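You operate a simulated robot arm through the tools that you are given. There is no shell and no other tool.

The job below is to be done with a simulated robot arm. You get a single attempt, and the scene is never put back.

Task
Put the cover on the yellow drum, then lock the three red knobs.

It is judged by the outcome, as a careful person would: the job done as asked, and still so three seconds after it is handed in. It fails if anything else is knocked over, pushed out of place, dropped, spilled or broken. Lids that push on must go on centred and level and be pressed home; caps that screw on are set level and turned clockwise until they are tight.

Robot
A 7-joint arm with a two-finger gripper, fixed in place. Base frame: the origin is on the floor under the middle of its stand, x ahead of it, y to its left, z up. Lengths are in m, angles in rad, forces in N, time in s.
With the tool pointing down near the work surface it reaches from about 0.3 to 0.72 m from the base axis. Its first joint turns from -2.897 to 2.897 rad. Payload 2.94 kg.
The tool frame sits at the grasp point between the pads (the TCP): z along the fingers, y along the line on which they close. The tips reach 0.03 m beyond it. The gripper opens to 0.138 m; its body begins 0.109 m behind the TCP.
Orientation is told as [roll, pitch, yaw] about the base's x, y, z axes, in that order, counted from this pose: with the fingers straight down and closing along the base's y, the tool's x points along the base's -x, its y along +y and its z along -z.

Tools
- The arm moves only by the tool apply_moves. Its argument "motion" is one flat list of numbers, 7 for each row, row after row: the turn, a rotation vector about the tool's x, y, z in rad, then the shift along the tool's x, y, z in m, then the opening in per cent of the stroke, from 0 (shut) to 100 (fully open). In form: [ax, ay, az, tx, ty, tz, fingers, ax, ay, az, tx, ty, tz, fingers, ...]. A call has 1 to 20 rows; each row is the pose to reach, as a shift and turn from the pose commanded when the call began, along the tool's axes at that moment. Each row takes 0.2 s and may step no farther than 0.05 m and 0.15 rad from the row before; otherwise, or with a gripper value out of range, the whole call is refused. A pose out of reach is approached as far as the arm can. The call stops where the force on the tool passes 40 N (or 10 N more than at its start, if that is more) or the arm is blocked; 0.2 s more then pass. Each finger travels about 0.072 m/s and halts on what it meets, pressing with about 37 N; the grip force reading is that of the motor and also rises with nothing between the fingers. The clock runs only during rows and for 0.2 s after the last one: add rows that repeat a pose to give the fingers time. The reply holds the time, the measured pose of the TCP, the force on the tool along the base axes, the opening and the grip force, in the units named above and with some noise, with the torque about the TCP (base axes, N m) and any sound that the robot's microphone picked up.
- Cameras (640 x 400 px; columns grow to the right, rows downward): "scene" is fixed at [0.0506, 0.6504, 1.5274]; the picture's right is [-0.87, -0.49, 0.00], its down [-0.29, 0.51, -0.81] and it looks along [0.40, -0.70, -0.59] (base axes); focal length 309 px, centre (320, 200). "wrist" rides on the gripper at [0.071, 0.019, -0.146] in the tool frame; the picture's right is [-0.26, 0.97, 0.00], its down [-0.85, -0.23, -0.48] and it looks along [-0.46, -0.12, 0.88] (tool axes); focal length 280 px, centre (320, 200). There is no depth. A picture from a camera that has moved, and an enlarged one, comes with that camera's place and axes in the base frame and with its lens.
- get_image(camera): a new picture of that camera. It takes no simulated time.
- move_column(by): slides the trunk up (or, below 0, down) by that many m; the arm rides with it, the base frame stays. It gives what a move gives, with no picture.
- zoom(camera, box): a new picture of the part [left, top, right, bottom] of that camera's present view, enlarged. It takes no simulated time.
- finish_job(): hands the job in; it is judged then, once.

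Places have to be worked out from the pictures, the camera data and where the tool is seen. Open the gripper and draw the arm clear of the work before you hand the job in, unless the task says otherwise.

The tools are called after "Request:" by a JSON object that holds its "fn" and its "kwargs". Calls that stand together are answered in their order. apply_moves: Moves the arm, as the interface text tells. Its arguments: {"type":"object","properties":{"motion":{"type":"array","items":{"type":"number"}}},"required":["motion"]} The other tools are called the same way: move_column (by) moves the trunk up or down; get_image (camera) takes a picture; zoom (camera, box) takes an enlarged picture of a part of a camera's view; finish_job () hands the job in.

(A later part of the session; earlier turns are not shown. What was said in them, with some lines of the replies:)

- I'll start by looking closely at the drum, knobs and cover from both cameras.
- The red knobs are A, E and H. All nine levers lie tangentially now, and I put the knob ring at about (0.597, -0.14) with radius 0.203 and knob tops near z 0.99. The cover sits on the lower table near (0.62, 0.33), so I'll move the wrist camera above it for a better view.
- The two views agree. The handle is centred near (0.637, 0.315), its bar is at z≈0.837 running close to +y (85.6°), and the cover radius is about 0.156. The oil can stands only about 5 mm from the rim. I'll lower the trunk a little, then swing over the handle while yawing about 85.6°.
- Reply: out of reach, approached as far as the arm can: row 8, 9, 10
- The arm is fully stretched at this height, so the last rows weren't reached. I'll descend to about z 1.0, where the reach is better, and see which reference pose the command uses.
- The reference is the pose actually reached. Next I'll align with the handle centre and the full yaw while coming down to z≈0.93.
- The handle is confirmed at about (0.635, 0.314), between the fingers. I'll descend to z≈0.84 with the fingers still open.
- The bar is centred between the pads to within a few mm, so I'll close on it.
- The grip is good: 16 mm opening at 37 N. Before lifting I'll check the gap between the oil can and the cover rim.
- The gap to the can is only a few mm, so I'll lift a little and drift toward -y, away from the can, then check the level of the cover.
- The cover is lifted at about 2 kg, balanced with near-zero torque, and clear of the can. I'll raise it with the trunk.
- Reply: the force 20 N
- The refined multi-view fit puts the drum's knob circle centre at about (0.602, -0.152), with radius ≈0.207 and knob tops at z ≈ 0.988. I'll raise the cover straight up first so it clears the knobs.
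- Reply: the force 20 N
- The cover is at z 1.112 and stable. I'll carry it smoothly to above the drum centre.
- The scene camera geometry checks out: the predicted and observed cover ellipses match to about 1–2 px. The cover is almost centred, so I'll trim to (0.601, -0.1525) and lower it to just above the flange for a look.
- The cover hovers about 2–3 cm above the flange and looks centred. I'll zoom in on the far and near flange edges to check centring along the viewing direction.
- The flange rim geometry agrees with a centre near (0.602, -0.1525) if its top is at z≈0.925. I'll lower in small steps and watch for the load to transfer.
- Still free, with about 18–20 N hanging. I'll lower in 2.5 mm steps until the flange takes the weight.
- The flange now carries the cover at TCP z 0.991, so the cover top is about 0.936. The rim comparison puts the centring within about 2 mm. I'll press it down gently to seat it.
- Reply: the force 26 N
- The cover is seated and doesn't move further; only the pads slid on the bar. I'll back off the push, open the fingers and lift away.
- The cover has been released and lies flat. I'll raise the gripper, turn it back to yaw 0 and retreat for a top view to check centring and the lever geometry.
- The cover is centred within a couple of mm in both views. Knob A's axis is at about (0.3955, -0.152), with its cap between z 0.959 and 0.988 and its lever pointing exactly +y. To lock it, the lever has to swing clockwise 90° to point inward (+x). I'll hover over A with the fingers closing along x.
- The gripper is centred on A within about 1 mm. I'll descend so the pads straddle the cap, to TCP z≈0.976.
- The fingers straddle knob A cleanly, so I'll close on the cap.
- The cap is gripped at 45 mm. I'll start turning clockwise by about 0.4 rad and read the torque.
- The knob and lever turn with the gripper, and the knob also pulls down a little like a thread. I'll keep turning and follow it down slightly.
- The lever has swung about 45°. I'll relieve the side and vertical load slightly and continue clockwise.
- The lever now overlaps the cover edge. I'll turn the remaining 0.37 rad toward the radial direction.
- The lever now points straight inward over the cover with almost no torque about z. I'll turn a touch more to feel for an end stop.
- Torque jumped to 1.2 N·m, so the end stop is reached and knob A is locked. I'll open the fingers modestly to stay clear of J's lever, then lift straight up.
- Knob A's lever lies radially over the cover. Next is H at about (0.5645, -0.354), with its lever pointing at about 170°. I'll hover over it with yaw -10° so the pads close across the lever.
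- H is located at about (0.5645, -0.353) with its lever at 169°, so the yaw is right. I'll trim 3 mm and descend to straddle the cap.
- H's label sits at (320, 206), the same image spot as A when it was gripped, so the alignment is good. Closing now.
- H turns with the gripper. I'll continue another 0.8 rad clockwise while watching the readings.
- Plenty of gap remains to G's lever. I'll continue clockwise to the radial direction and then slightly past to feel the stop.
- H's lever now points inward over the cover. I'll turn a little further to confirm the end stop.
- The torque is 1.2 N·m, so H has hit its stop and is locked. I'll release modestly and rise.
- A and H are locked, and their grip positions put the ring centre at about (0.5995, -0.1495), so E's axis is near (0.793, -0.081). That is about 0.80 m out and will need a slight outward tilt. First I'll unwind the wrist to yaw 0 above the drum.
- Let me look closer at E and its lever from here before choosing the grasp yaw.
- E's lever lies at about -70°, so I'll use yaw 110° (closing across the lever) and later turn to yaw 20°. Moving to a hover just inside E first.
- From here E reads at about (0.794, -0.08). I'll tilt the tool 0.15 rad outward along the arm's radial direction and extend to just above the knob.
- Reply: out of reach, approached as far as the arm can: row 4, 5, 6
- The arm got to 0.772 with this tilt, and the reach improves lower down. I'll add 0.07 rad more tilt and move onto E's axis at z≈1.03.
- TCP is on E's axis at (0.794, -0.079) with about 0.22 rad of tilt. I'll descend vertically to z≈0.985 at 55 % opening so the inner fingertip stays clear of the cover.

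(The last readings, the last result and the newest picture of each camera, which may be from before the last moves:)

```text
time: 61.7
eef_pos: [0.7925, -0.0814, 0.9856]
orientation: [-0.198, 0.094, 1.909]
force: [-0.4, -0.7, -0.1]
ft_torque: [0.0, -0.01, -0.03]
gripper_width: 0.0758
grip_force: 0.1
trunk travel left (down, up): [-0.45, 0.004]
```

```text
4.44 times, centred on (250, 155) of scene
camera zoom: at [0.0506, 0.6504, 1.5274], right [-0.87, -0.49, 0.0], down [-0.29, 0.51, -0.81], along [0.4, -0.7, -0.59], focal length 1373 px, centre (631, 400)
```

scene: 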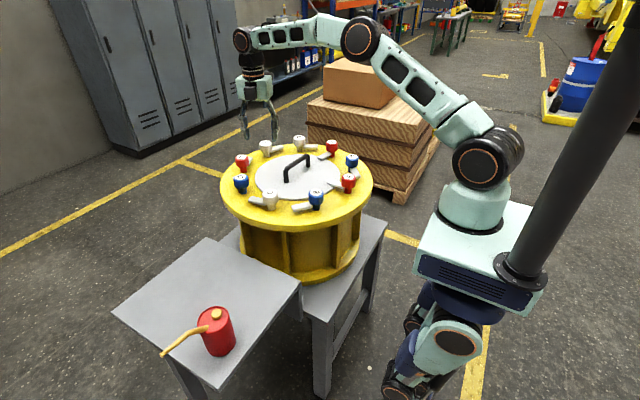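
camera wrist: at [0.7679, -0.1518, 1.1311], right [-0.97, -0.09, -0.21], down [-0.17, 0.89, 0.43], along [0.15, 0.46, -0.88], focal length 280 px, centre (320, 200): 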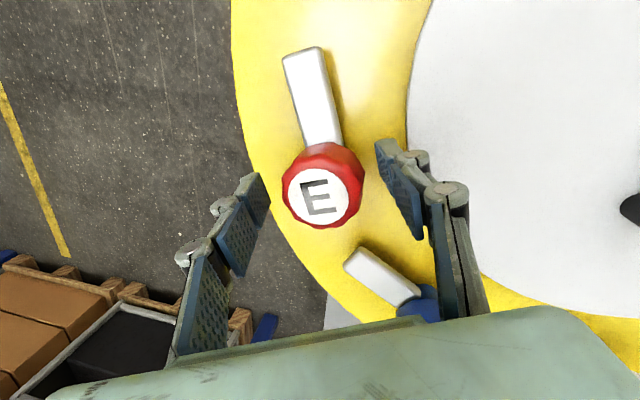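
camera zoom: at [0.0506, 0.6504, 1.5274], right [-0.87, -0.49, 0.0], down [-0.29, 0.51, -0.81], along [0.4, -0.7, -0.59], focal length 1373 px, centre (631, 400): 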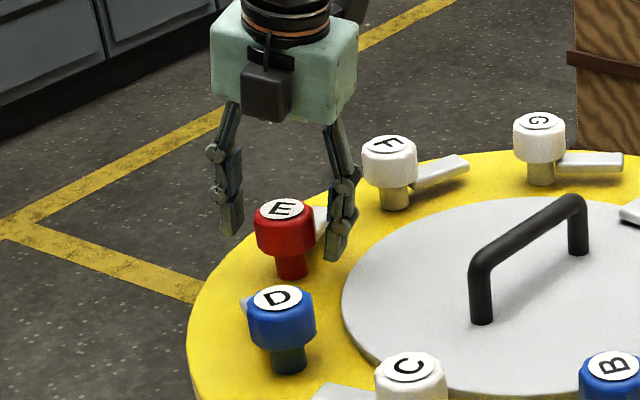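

E's cap sits between the pads with about 2 mm offset. Closing on it now.

Request:
{"fn": "apply_moves", "kwargs": {"motion": [0, 0, 0, 0, 0, 0, 40, 0, 0, 0, 0, 0, 0, 25, 0, 0, 0, 0, 0, 0, 10, 0, 0, 0, 0, 0, 0, 0, 0, 0, 0, 0, 0, 0, 0]}}

Request:
{"fn": "get_image", "kwargs": {"camera": "wrist"}}

Request:
{"fn": "zoom", "kwargs": {"camera": "scene", "box": [210, 110, 290, 200]}}

```text
time: 62.9
eef_pos: [0.7913, -0.0826, 0.9861]
orientation: [-0.197, 0.094, 1.909]
force: [-13.7, -3.6, -1.2]
ft_torque: [-0.62, 1.26, -0.12]
gripper_width: 0.051
grip_force: 44.8
trunk travel left (down, up): [-0.45, 0.004]
```

```text
taken
camera wrist: at [0.7664, -0.1524, 1.1309], right [-0.97, -0.09, -0.21], down [-0.17, 0.89, 0.43], along [0.15, 0.45, -0.88], focal length 280 px, centre (320, 200)
```

wrist: 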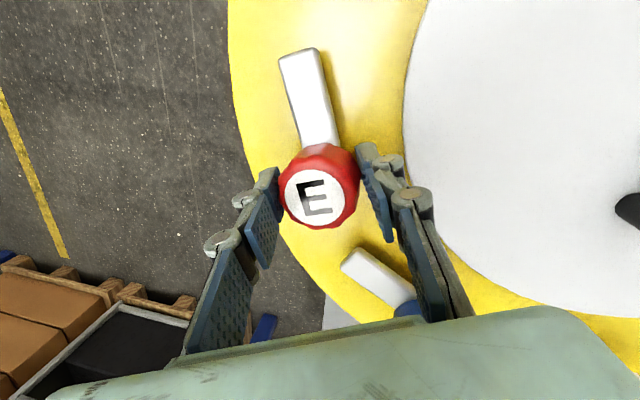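

```text
4.44 times, centred on (250, 155) of scene
camera zoom: at [0.0506, 0.6504, 1.5274], right [-0.87, -0.49, 0.0], down [-0.29, 0.51, -0.81], along [0.4, -0.7, -0.59], focal length 1373 px, centre (631, 400)
```

zoom: 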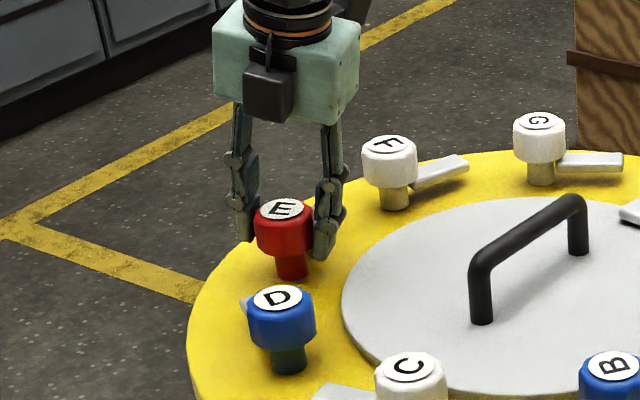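

E is gripped at 51 mm because of the tilt, with some side load. I'll relieve about 1.5 mm and start turning clockwise.

Request:
{"fn": "apply_moves", "kwargs": {"motion": [0, 0, 0.08, 0, 0.0016, 0, 0, 0, 0, 0.16, 0, 0.0016, 0, 0, 0, 0, 0.24, 0, 0.0016, 0, 0, 0, 0, 0.32, 0, 0.0016, 0, 0]}}

Request:
{"fn": "get_image", "kwargs": {"camera": "wrist"}}

Request:
{"fn": "zoom", "kwargs": {"camera": "scene", "box": [210, 110, 290, 200]}}

```text
time: 63.9
eef_pos: [0.7896, -0.0832, 0.9859]
orientation: [-0.218, 0.028, 1.592]
force: [-9.3, -5.6, -1.0]
ft_torque: [-1.46, 1.27, 0.02]
gripper_width: 0.0516
grip_force: 45.0
trunk travel left (down, up): [-0.45, 0.004]
```

```text
taken
camera wrist: at [0.7423, -0.1507, 1.1255], right [-0.95, 0.23, -0.22], down [0.1, 0.87, 0.49], along [0.3, 0.44, -0.84], focal length 280 px, centre (320, 200)
```

wrist: 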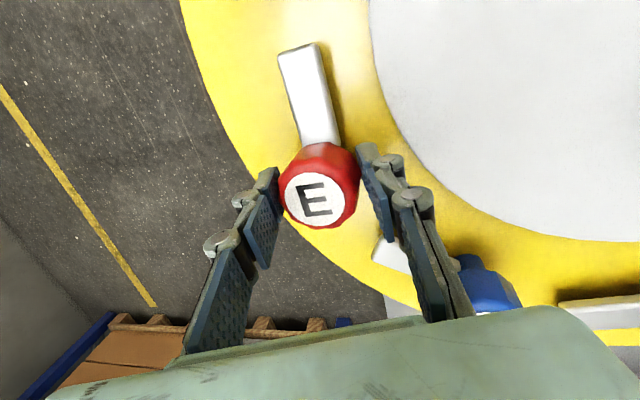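

```text
4.44 times, centred on (250, 155) of scene
camera zoom: at [0.0506, 0.6504, 1.5274], right [-0.87, -0.49, 0.0], down [-0.29, 0.51, -0.81], along [0.4, -0.7, -0.59], focal length 1373 px, centre (631, 400)
```

zoom: 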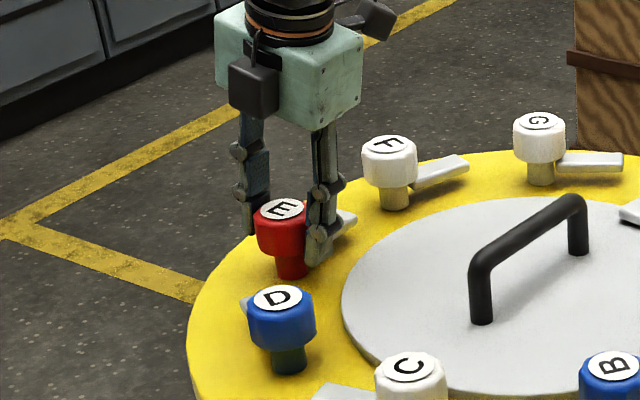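

It's turning well and the lever follows. Continuing clockwise in small increments.

Request:
{"fn": "apply_moves", "kwargs": {"motion": [0, 0, 0.1, 0.0005, 0.001, 0, 0, 0, 0, 0.2, 0.0005, 0.001, 0, 0, 0, 0, 0.3, 0.0005, 0.001, 0, 0, 0, 0, 0.4, 0.0005, 0.001, 0, 0]}}

Request:
{"fn": "get_image", "kwargs": {"camera": "wrist"}}

Request:
{"fn": "zoom", "kwargs": {"camera": "scene", "box": [210, 110, 290, 200]}}

```text
time: 64.9
eef_pos: [0.7893, -0.0807, 0.9853]
orientation: [-0.211, -0.062, 1.203]
force: [-9.9, -2.0, -1.4]
ft_torque: [-0.87, 1.35, 0.0]
gripper_width: 0.0514
grip_force: 45.1
trunk travel left (down, up): [-0.45, 0.004]
```

```text
taken
camera wrist: at [0.7159, -0.1382, 1.119], right [-0.78, 0.59, -0.19], down [0.41, 0.72, 0.56], along [0.47, 0.37, -0.8], focal length 280 px, centre (320, 200)
```

wrist: 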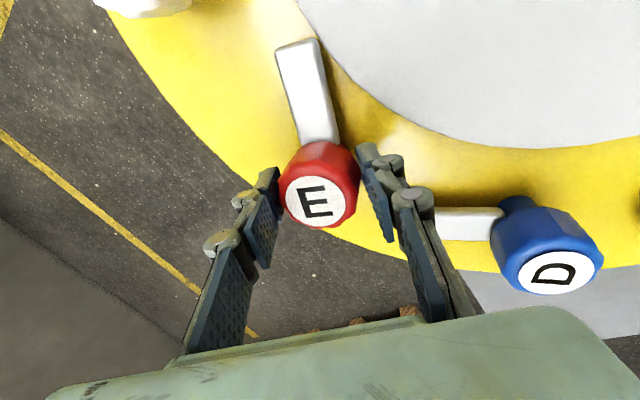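

```text
4.44 times, centred on (250, 155) of scene
camera zoom: at [0.0506, 0.6504, 1.5274], right [-0.87, -0.49, 0.0], down [-0.29, 0.51, -0.81], along [0.4, -0.7, -0.59], focal length 1373 px, centre (631, 400)
```

zoom: 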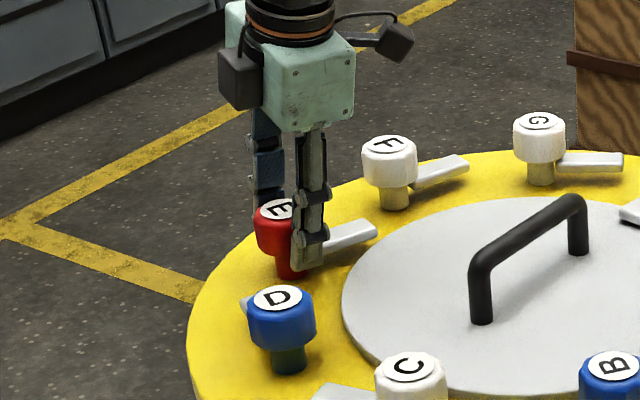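

Request:
{"fn": "apply_moves", "kwargs": {"motion": [0, 0, 0.1, 0.0003, 0.0007, 0, 0, 0, 0, 0.2, 0.0003, 0.0007, 0, 0, 0, 0, 0.3, 0.0003, 0.0007, 0, 0, 0, 0, 0.4, 0.0003, 0.0007, 0, 0]}}

Request:
{"fn": "get_image", "kwargs": {"camera": "wrist"}}

Request:
{"fn": "zoom", "kwargs": {"camera": "scene", "box": [210, 110, 290, 200]}}

```text
time: 65.9
eef_pos: [0.7885, -0.0807, 0.9844]
orientation: [-0.173, -0.136, 0.808]
force: [-4.9, 2.4, -4.1]
ft_torque: [0.04, 1.61, 0.03]
gripper_width: 0.0507
grip_force: 45.3
trunk travel left (down, up): [-0.45, 0.004]
```

```text
taken
camera wrist: at [0.6966, -0.116, 1.1136], right [-0.49, 0.86, -0.13], down [0.64, 0.46, 0.62], along [0.59, 0.22, -0.78], focal length 280 px, centre (320, 200)
```

wrist: 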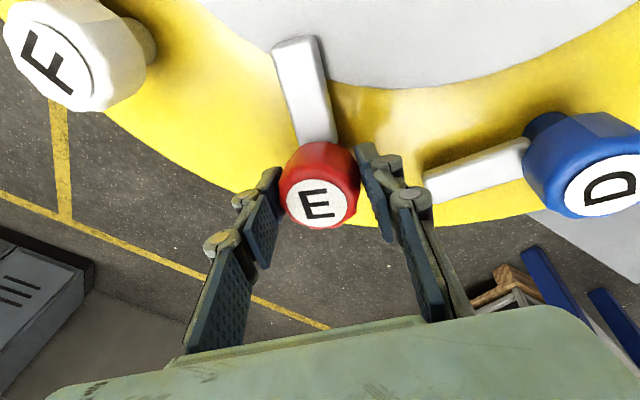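

```text
4.44 times, centred on (250, 155) of scene
camera zoom: at [0.0506, 0.6504, 1.5274], right [-0.87, -0.49, 0.0], down [-0.29, 0.51, -0.81], along [0.4, -0.7, -0.59], focal length 1373 px, centre (631, 400)
```

zoom: 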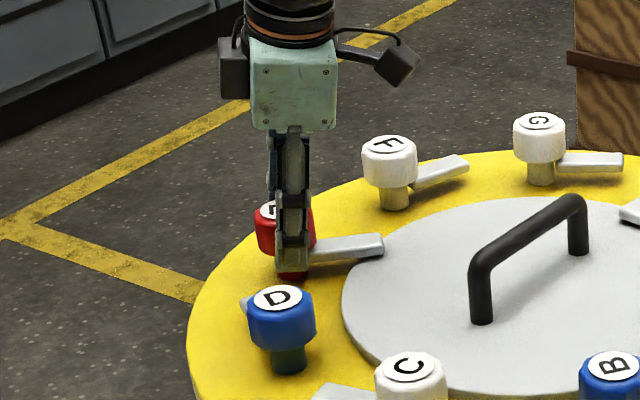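

About 1.12 rad is done and the lever is reaching the cover edge. I'll turn another 0.4 rad.

Request:
{"fn": "apply_moves", "kwargs": {"motion": [0, 0, 0.1, 0.0005, 0, 0, 0, 0, 0, 0.2, 0.0005, 0, 0, 0, 0, 0, 0.3, 0.0005, 0, 0, 0, 0, 0, 0.4, 0.0005, 0, 0, 0]}}

Request:
{"fn": "get_image", "kwargs": {"camera": "wrist"}}

Request:
{"fn": "zoom", "kwargs": {"camera": "scene", "box": [210, 110, 290, 200]}}

```text
time: 66.9
eef_pos: [0.7879, -0.0801, 0.9835]
orientation: [-0.104, -0.191, 0.404]
force: [-9.8, 8.7, -10.4]
ft_torque: [0.03, 0.72, 0.01]
gripper_width: 0.0491
grip_force: 44.7
trunk travel left (down, up): [-0.45, 0.004]
```

```text
taken
camera wrist: at [0.687, -0.0877, 1.1104], right [-0.13, 0.99, -0.05], down [0.75, 0.13, 0.65], along [0.65, 0.05, -0.76], focal length 280 px, centre (320, 200)
```

wrist: 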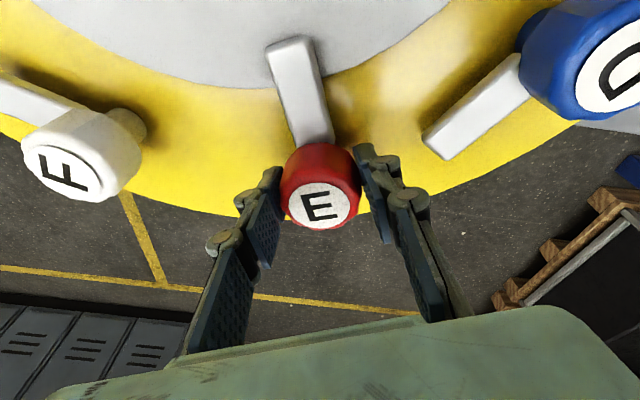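

```text
4.44 times, centred on (250, 155) of scene
camera zoom: at [0.0506, 0.6504, 1.5274], right [-0.87, -0.49, 0.0], down [-0.29, 0.51, -0.81], along [0.4, -0.7, -0.59], focal length 1373 px, centre (631, 400)
```

zoom: 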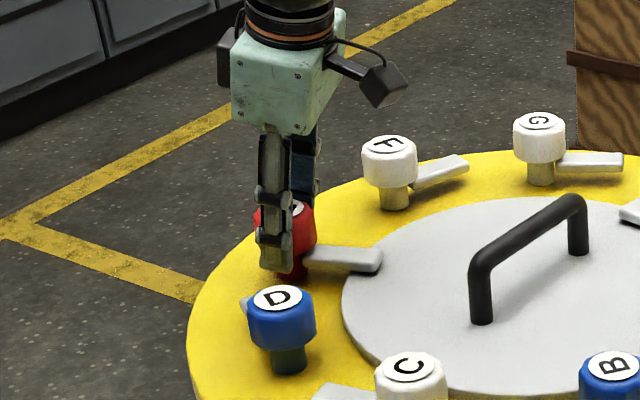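

Almost radial. I'll turn slightly more in small steps until the stop shows in the torque.

Request:
{"fn": "apply_moves", "kwargs": {"motion": [0, 0, 0.05, 0.0005, -0.0005, 0, 0, 0, 0, 0.1, 0.0005, -0.0005, 0, 0, 0, 0, 0.1, 0.0005, -0.0005, 0, 0]}}

Request:
{"fn": "zoom", "kwargs": {"camera": "scene", "box": [210, 110, 290, 200]}}

```text
time: 67.7
eef_pos: [0.7881, -0.0797, 0.9838]
orientation: [-0.084, -0.199, 0.309]
force: [-10.0, 14.1, -10.4]
ft_torque: [0.73, 1.07, 1.36]
gripper_width: 0.0482
grip_force: 45.1
trunk travel left (down, up): [-0.45, 0.004]
```

```text
4.44 times, centred on (250, 155) of scene
camera zoom: at [0.0506, 0.6504, 1.5274], right [-0.87, -0.49, 0.0], down [-0.29, 0.51, -0.81], along [0.4, -0.7, -0.59], focal length 1373 px, centre (631, 400)
```

zoom: 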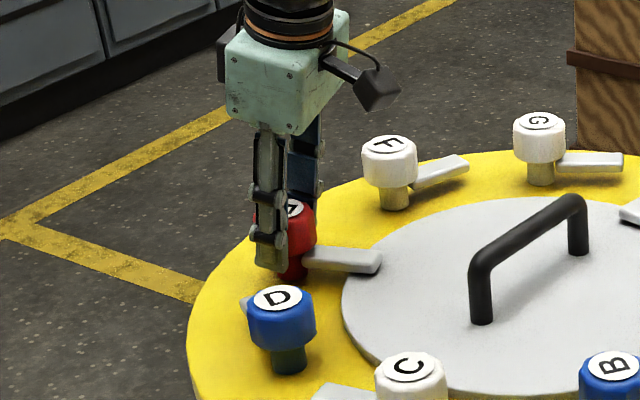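

Torque has risen to 1.36 N·m, so E has reached its stop and is locked. I'll open modestly, rise vertically and retreat.

Request:
{"fn": "apply_moves", "kwargs": {"motion": [0, 0, 0, 0, 0, 0, 40, 0, 0, 0, 0, 0, 0, 50, 0, 0, 0, 0, 0, 0, 50, 0, 0, 0, -0.004, -0.0016, -0.0195, 50, 0, 0, 0, -0.0089, -0.0037, -0.044, 50, 0, 0, 0, 0.0049, -0.0001, -0.0727, 50, 0, 0, 0, 0.0279, 0.0066, -0.1035, 50, 0, 0, 0, 0.0603, 0.0159, -0.1364, 50]}}

Request:
{"fn": "get_image", "kwargs": {"camera": "scene"}}

Request:
{"fn": "zoom", "kwargs": {"camera": "scene", "box": [210, 125, 390, 238]}}

Request:
{"fn": "get_image", "kwargs": {"camera": "wrist"}}

```text
time: 69.5
eef_pos: [0.6963, -0.0797, 1.1046]
orientation: [-0.087, -0.205, 0.308]
force: [0.1, 0.6, -1.2]
ft_torque: [-0.01, -0.01, -0.01]
gripper_width: 0.069
grip_force: 0.1
trunk travel left (down, up): [-0.45, 0.004]
```

```text
taken
```

scene: 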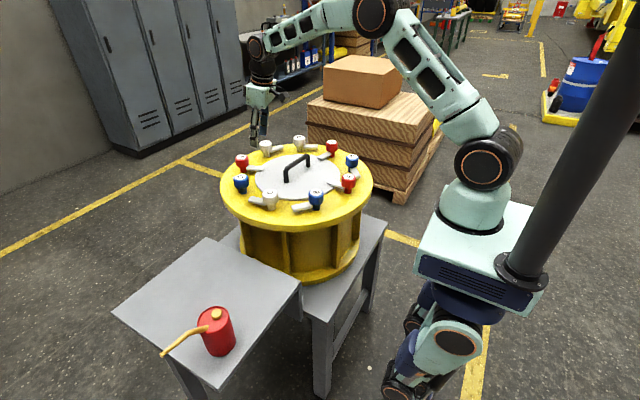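

```text
3.54 times, centred on (300, 182) of scene
camera zoom: at [0.0506, 0.6504, 1.5274], right [-0.87, -0.49, 0.0], down [-0.29, 0.51, -0.81], along [0.4, -0.7, -0.59], focal length 1094 px, centre (391, 266)
```

zoom: 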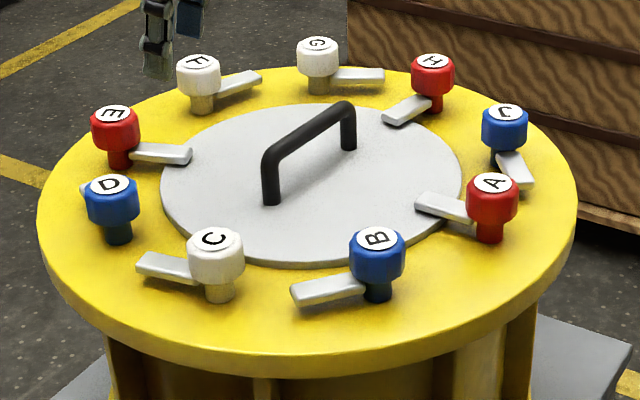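

```text
taken
camera wrist: at [0.5932, -0.0807, 1.2307], right [-0.03, 1.0, -0.03], down [0.75, 0.04, 0.66], along [0.66, 0.0, -0.75], focal length 280 px, centre (320, 200)
```

wrist: 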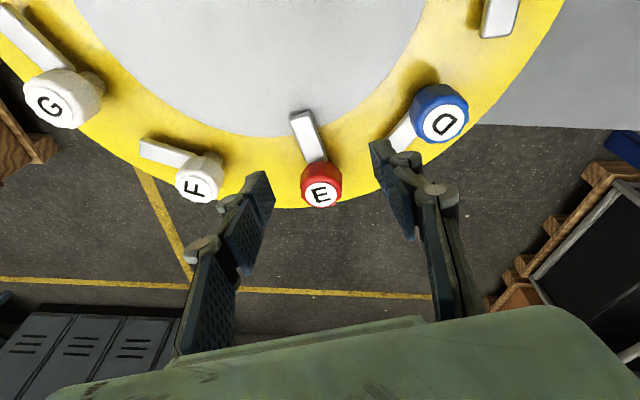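

All three red knobs (A, E, H) now have their levers radially over the cover. The cover hasn't moved and the other knobs are untouched. I'll level the tool and draw the arm back and up, clear of the drum.

Request:
{"fn": "apply_moves", "kwargs": {"motion": [-0.0108, 0.0253, 0, 0.0229, 0.0185, -0.0215, 50, -0.0215, 0.0506, 0, 0.0458, 0.037, -0.0431, 60, -0.0323, 0.0759, 0, 0.0686, 0.0554, -0.0646, 70, -0.043, 0.1013, 0, 0.0915, 0.0739, -0.0862, 80, -0.0538, 0.1266, 0, 0.1144, 0.0924, -0.1077, 90, -0.0645, 0.1519, 0, 0.1373, 0.1109, -0.1292, 100, -0.0753, 0.1772, 0, 0.1601, 0.1293, -0.1508, 100, -0.086, 0.2025, 0, 0.183, 0.1478, -0.1723, 100, -0.086, 0.2025, 0, 0.183, 0.1478, -0.1723, 100]}}

Request:
{"fn": "get_image", "kwargs": {"camera": "wrist"}}

Request:
{"fn": "get_image", "kwargs": {"camera": "scene"}}

Request:
{"fn": "zoom", "kwargs": {"camera": "scene", "box": [210, 125, 390, 238]}}

```text
time: 71.5
eef_pos: [0.4458, 0.009, 1.2216]
orientation: [0.003, -0.001, 0.297]
force: [-0.5, -0.5, 0.2]
ft_torque: [-0.05, 0.0, -0.01]
gripper_width: 0.1381
grip_force: 0.1
trunk travel left (down, up): [-0.45, 0.004]
```

```text
taken
camera wrist: at [0.3737, 0.006, 1.367], right [-0.03, 1.0, 0.0], down [0.88, 0.03, 0.48], along [0.47, 0.02, -0.88], focal length 280 px, centre (320, 200)
```

wrist: 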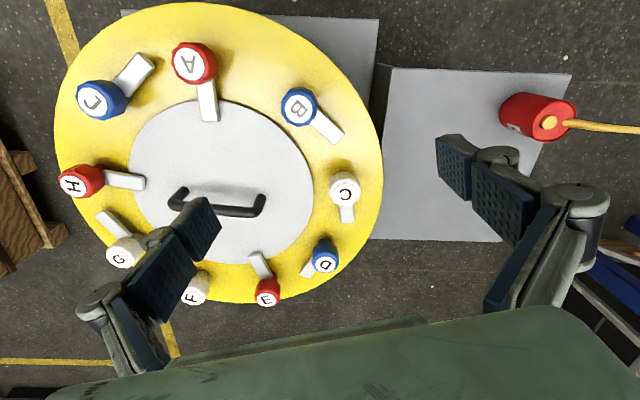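

```text
taken
```

scene: 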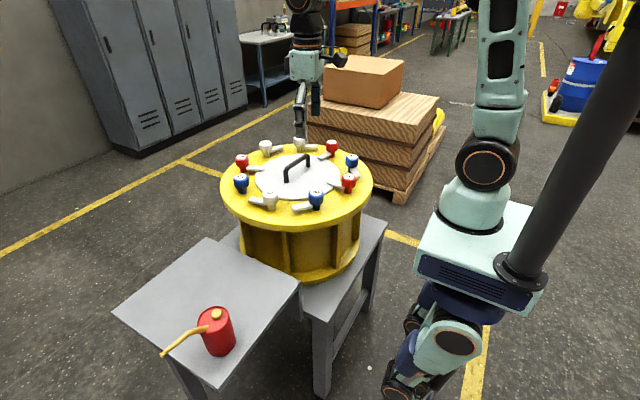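

```text
3.54 times, centred on (300, 182) of scene
camera zoom: at [0.0506, 0.6504, 1.5274], right [-0.87, -0.49, 0.0], down [-0.29, 0.51, -0.81], along [0.4, -0.7, -0.59], focal length 1094 px, centre (391, 266)
```

zoom: 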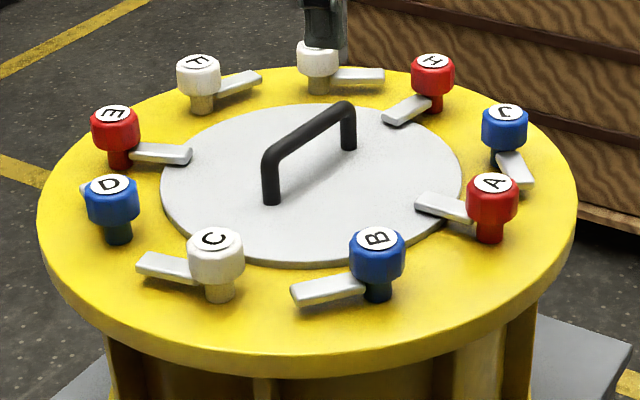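

I'll do a last close check of the three locked levers and the cover edge before handing in.

Request:
{"fn": "zoom", "kwargs": {"camera": "wrist", "box": [40, 0, 400, 225]}}

Request:
{"fn": "zoom", "kwargs": {"camera": "wrist", "box": [200, 200, 360, 320]}}

Request:
{"fn": "zoom", "kwargs": {"camera": "scene", "box": [225, 140, 285, 190]}}

Request:
{"fn": "zoom", "kwargs": {"camera": "scene", "box": [305, 130, 365, 200]}}

```text
1.78 times, centred on (220, 112) of wrist
camera zoom: at [0.3737, 0.006, 1.367], right [-0.03, 1.0, 0.0], down [0.88, 0.03, 0.48], along [0.47, 0.02, -0.88], focal length 498 px, centre (498, 356)
```

zoom: 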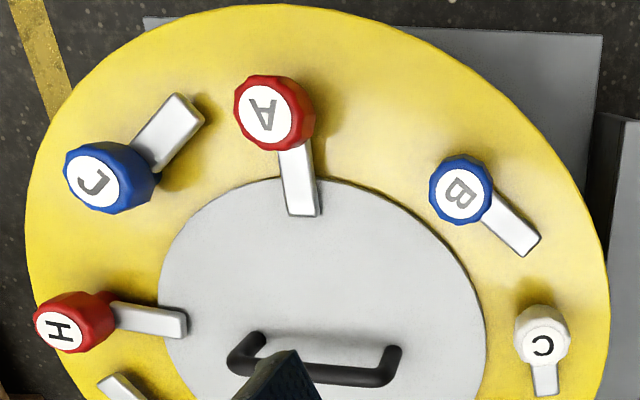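

```text
3.33 times, centred on (280, 260) of wrist
camera zoom: at [0.3737, 0.006, 1.367], right [-0.03, 1.0, 0.0], down [0.88, 0.03, 0.48], along [0.47, 0.02, -0.88], focal length 935 px, centre (453, 0)
```

zoom: 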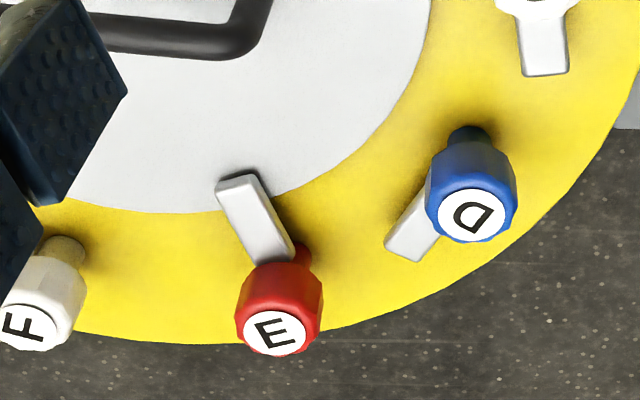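

```text
8.00 times, centred on (255, 165) of scene
camera zoom: at [0.0506, 0.6504, 1.5274], right [-0.87, -0.49, 0.0], down [-0.29, 0.51, -0.81], along [0.4, -0.7, -0.59], focal length 2472 px, centre (840, 480)
```

zoom: 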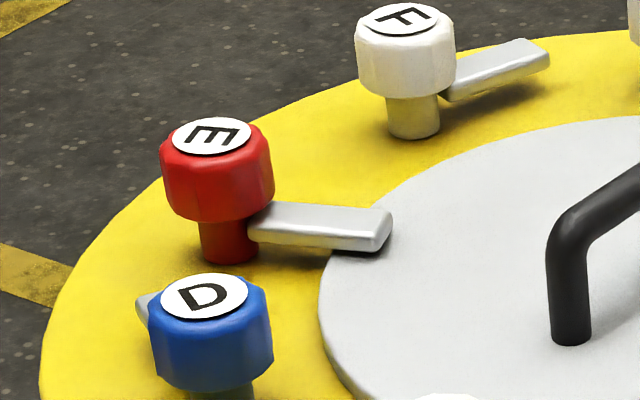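

```text
5.71 times, centred on (335, 165) of scene
camera zoom: at [0.0506, 0.6504, 1.5274], right [-0.87, -0.49, 0.0], down [-0.29, 0.51, -0.81], along [0.4, -0.7, -0.59], focal length 1765 px, centre (234, 400)
```

zoom: 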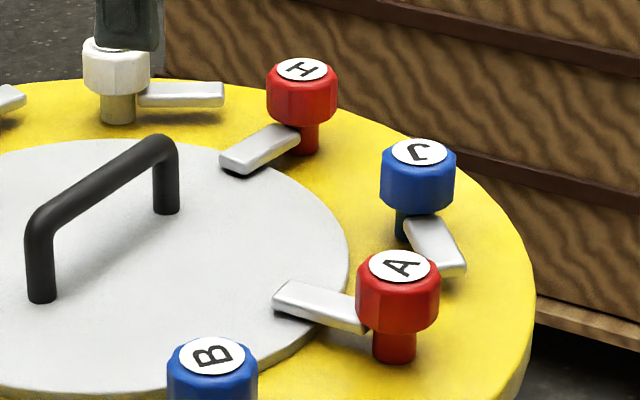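

The cover lies flat and centred. Levers A, E and H are turned to their stops over its rim, the other knobs and the oil can are untouched, and the gripper is open and clear. I'm handing the job in.

Request:
{"fn": "finish_job", "kwargs": {}}

```text
The job is handed in.
```

The cover is on the yellow drum and all three red knobs (A, E and H) are locked. I've handed the job in, but no verdict came back.

- **Cover:** it rests flat on the flange, pressed down, and sits within about 2–4 mm of centre by my measurements.
- **Knobs:** each one was turned clockwise until the torque jumped to about 1.2–1.4 N·m, which I took as the end stop. Their levers now point inward over the cover's rim.
- **Everything else:** the other six knobs were not turned. The oil can is still upright where it was.
- **Arm:** the gripper is open and drawn back clear of the drum.
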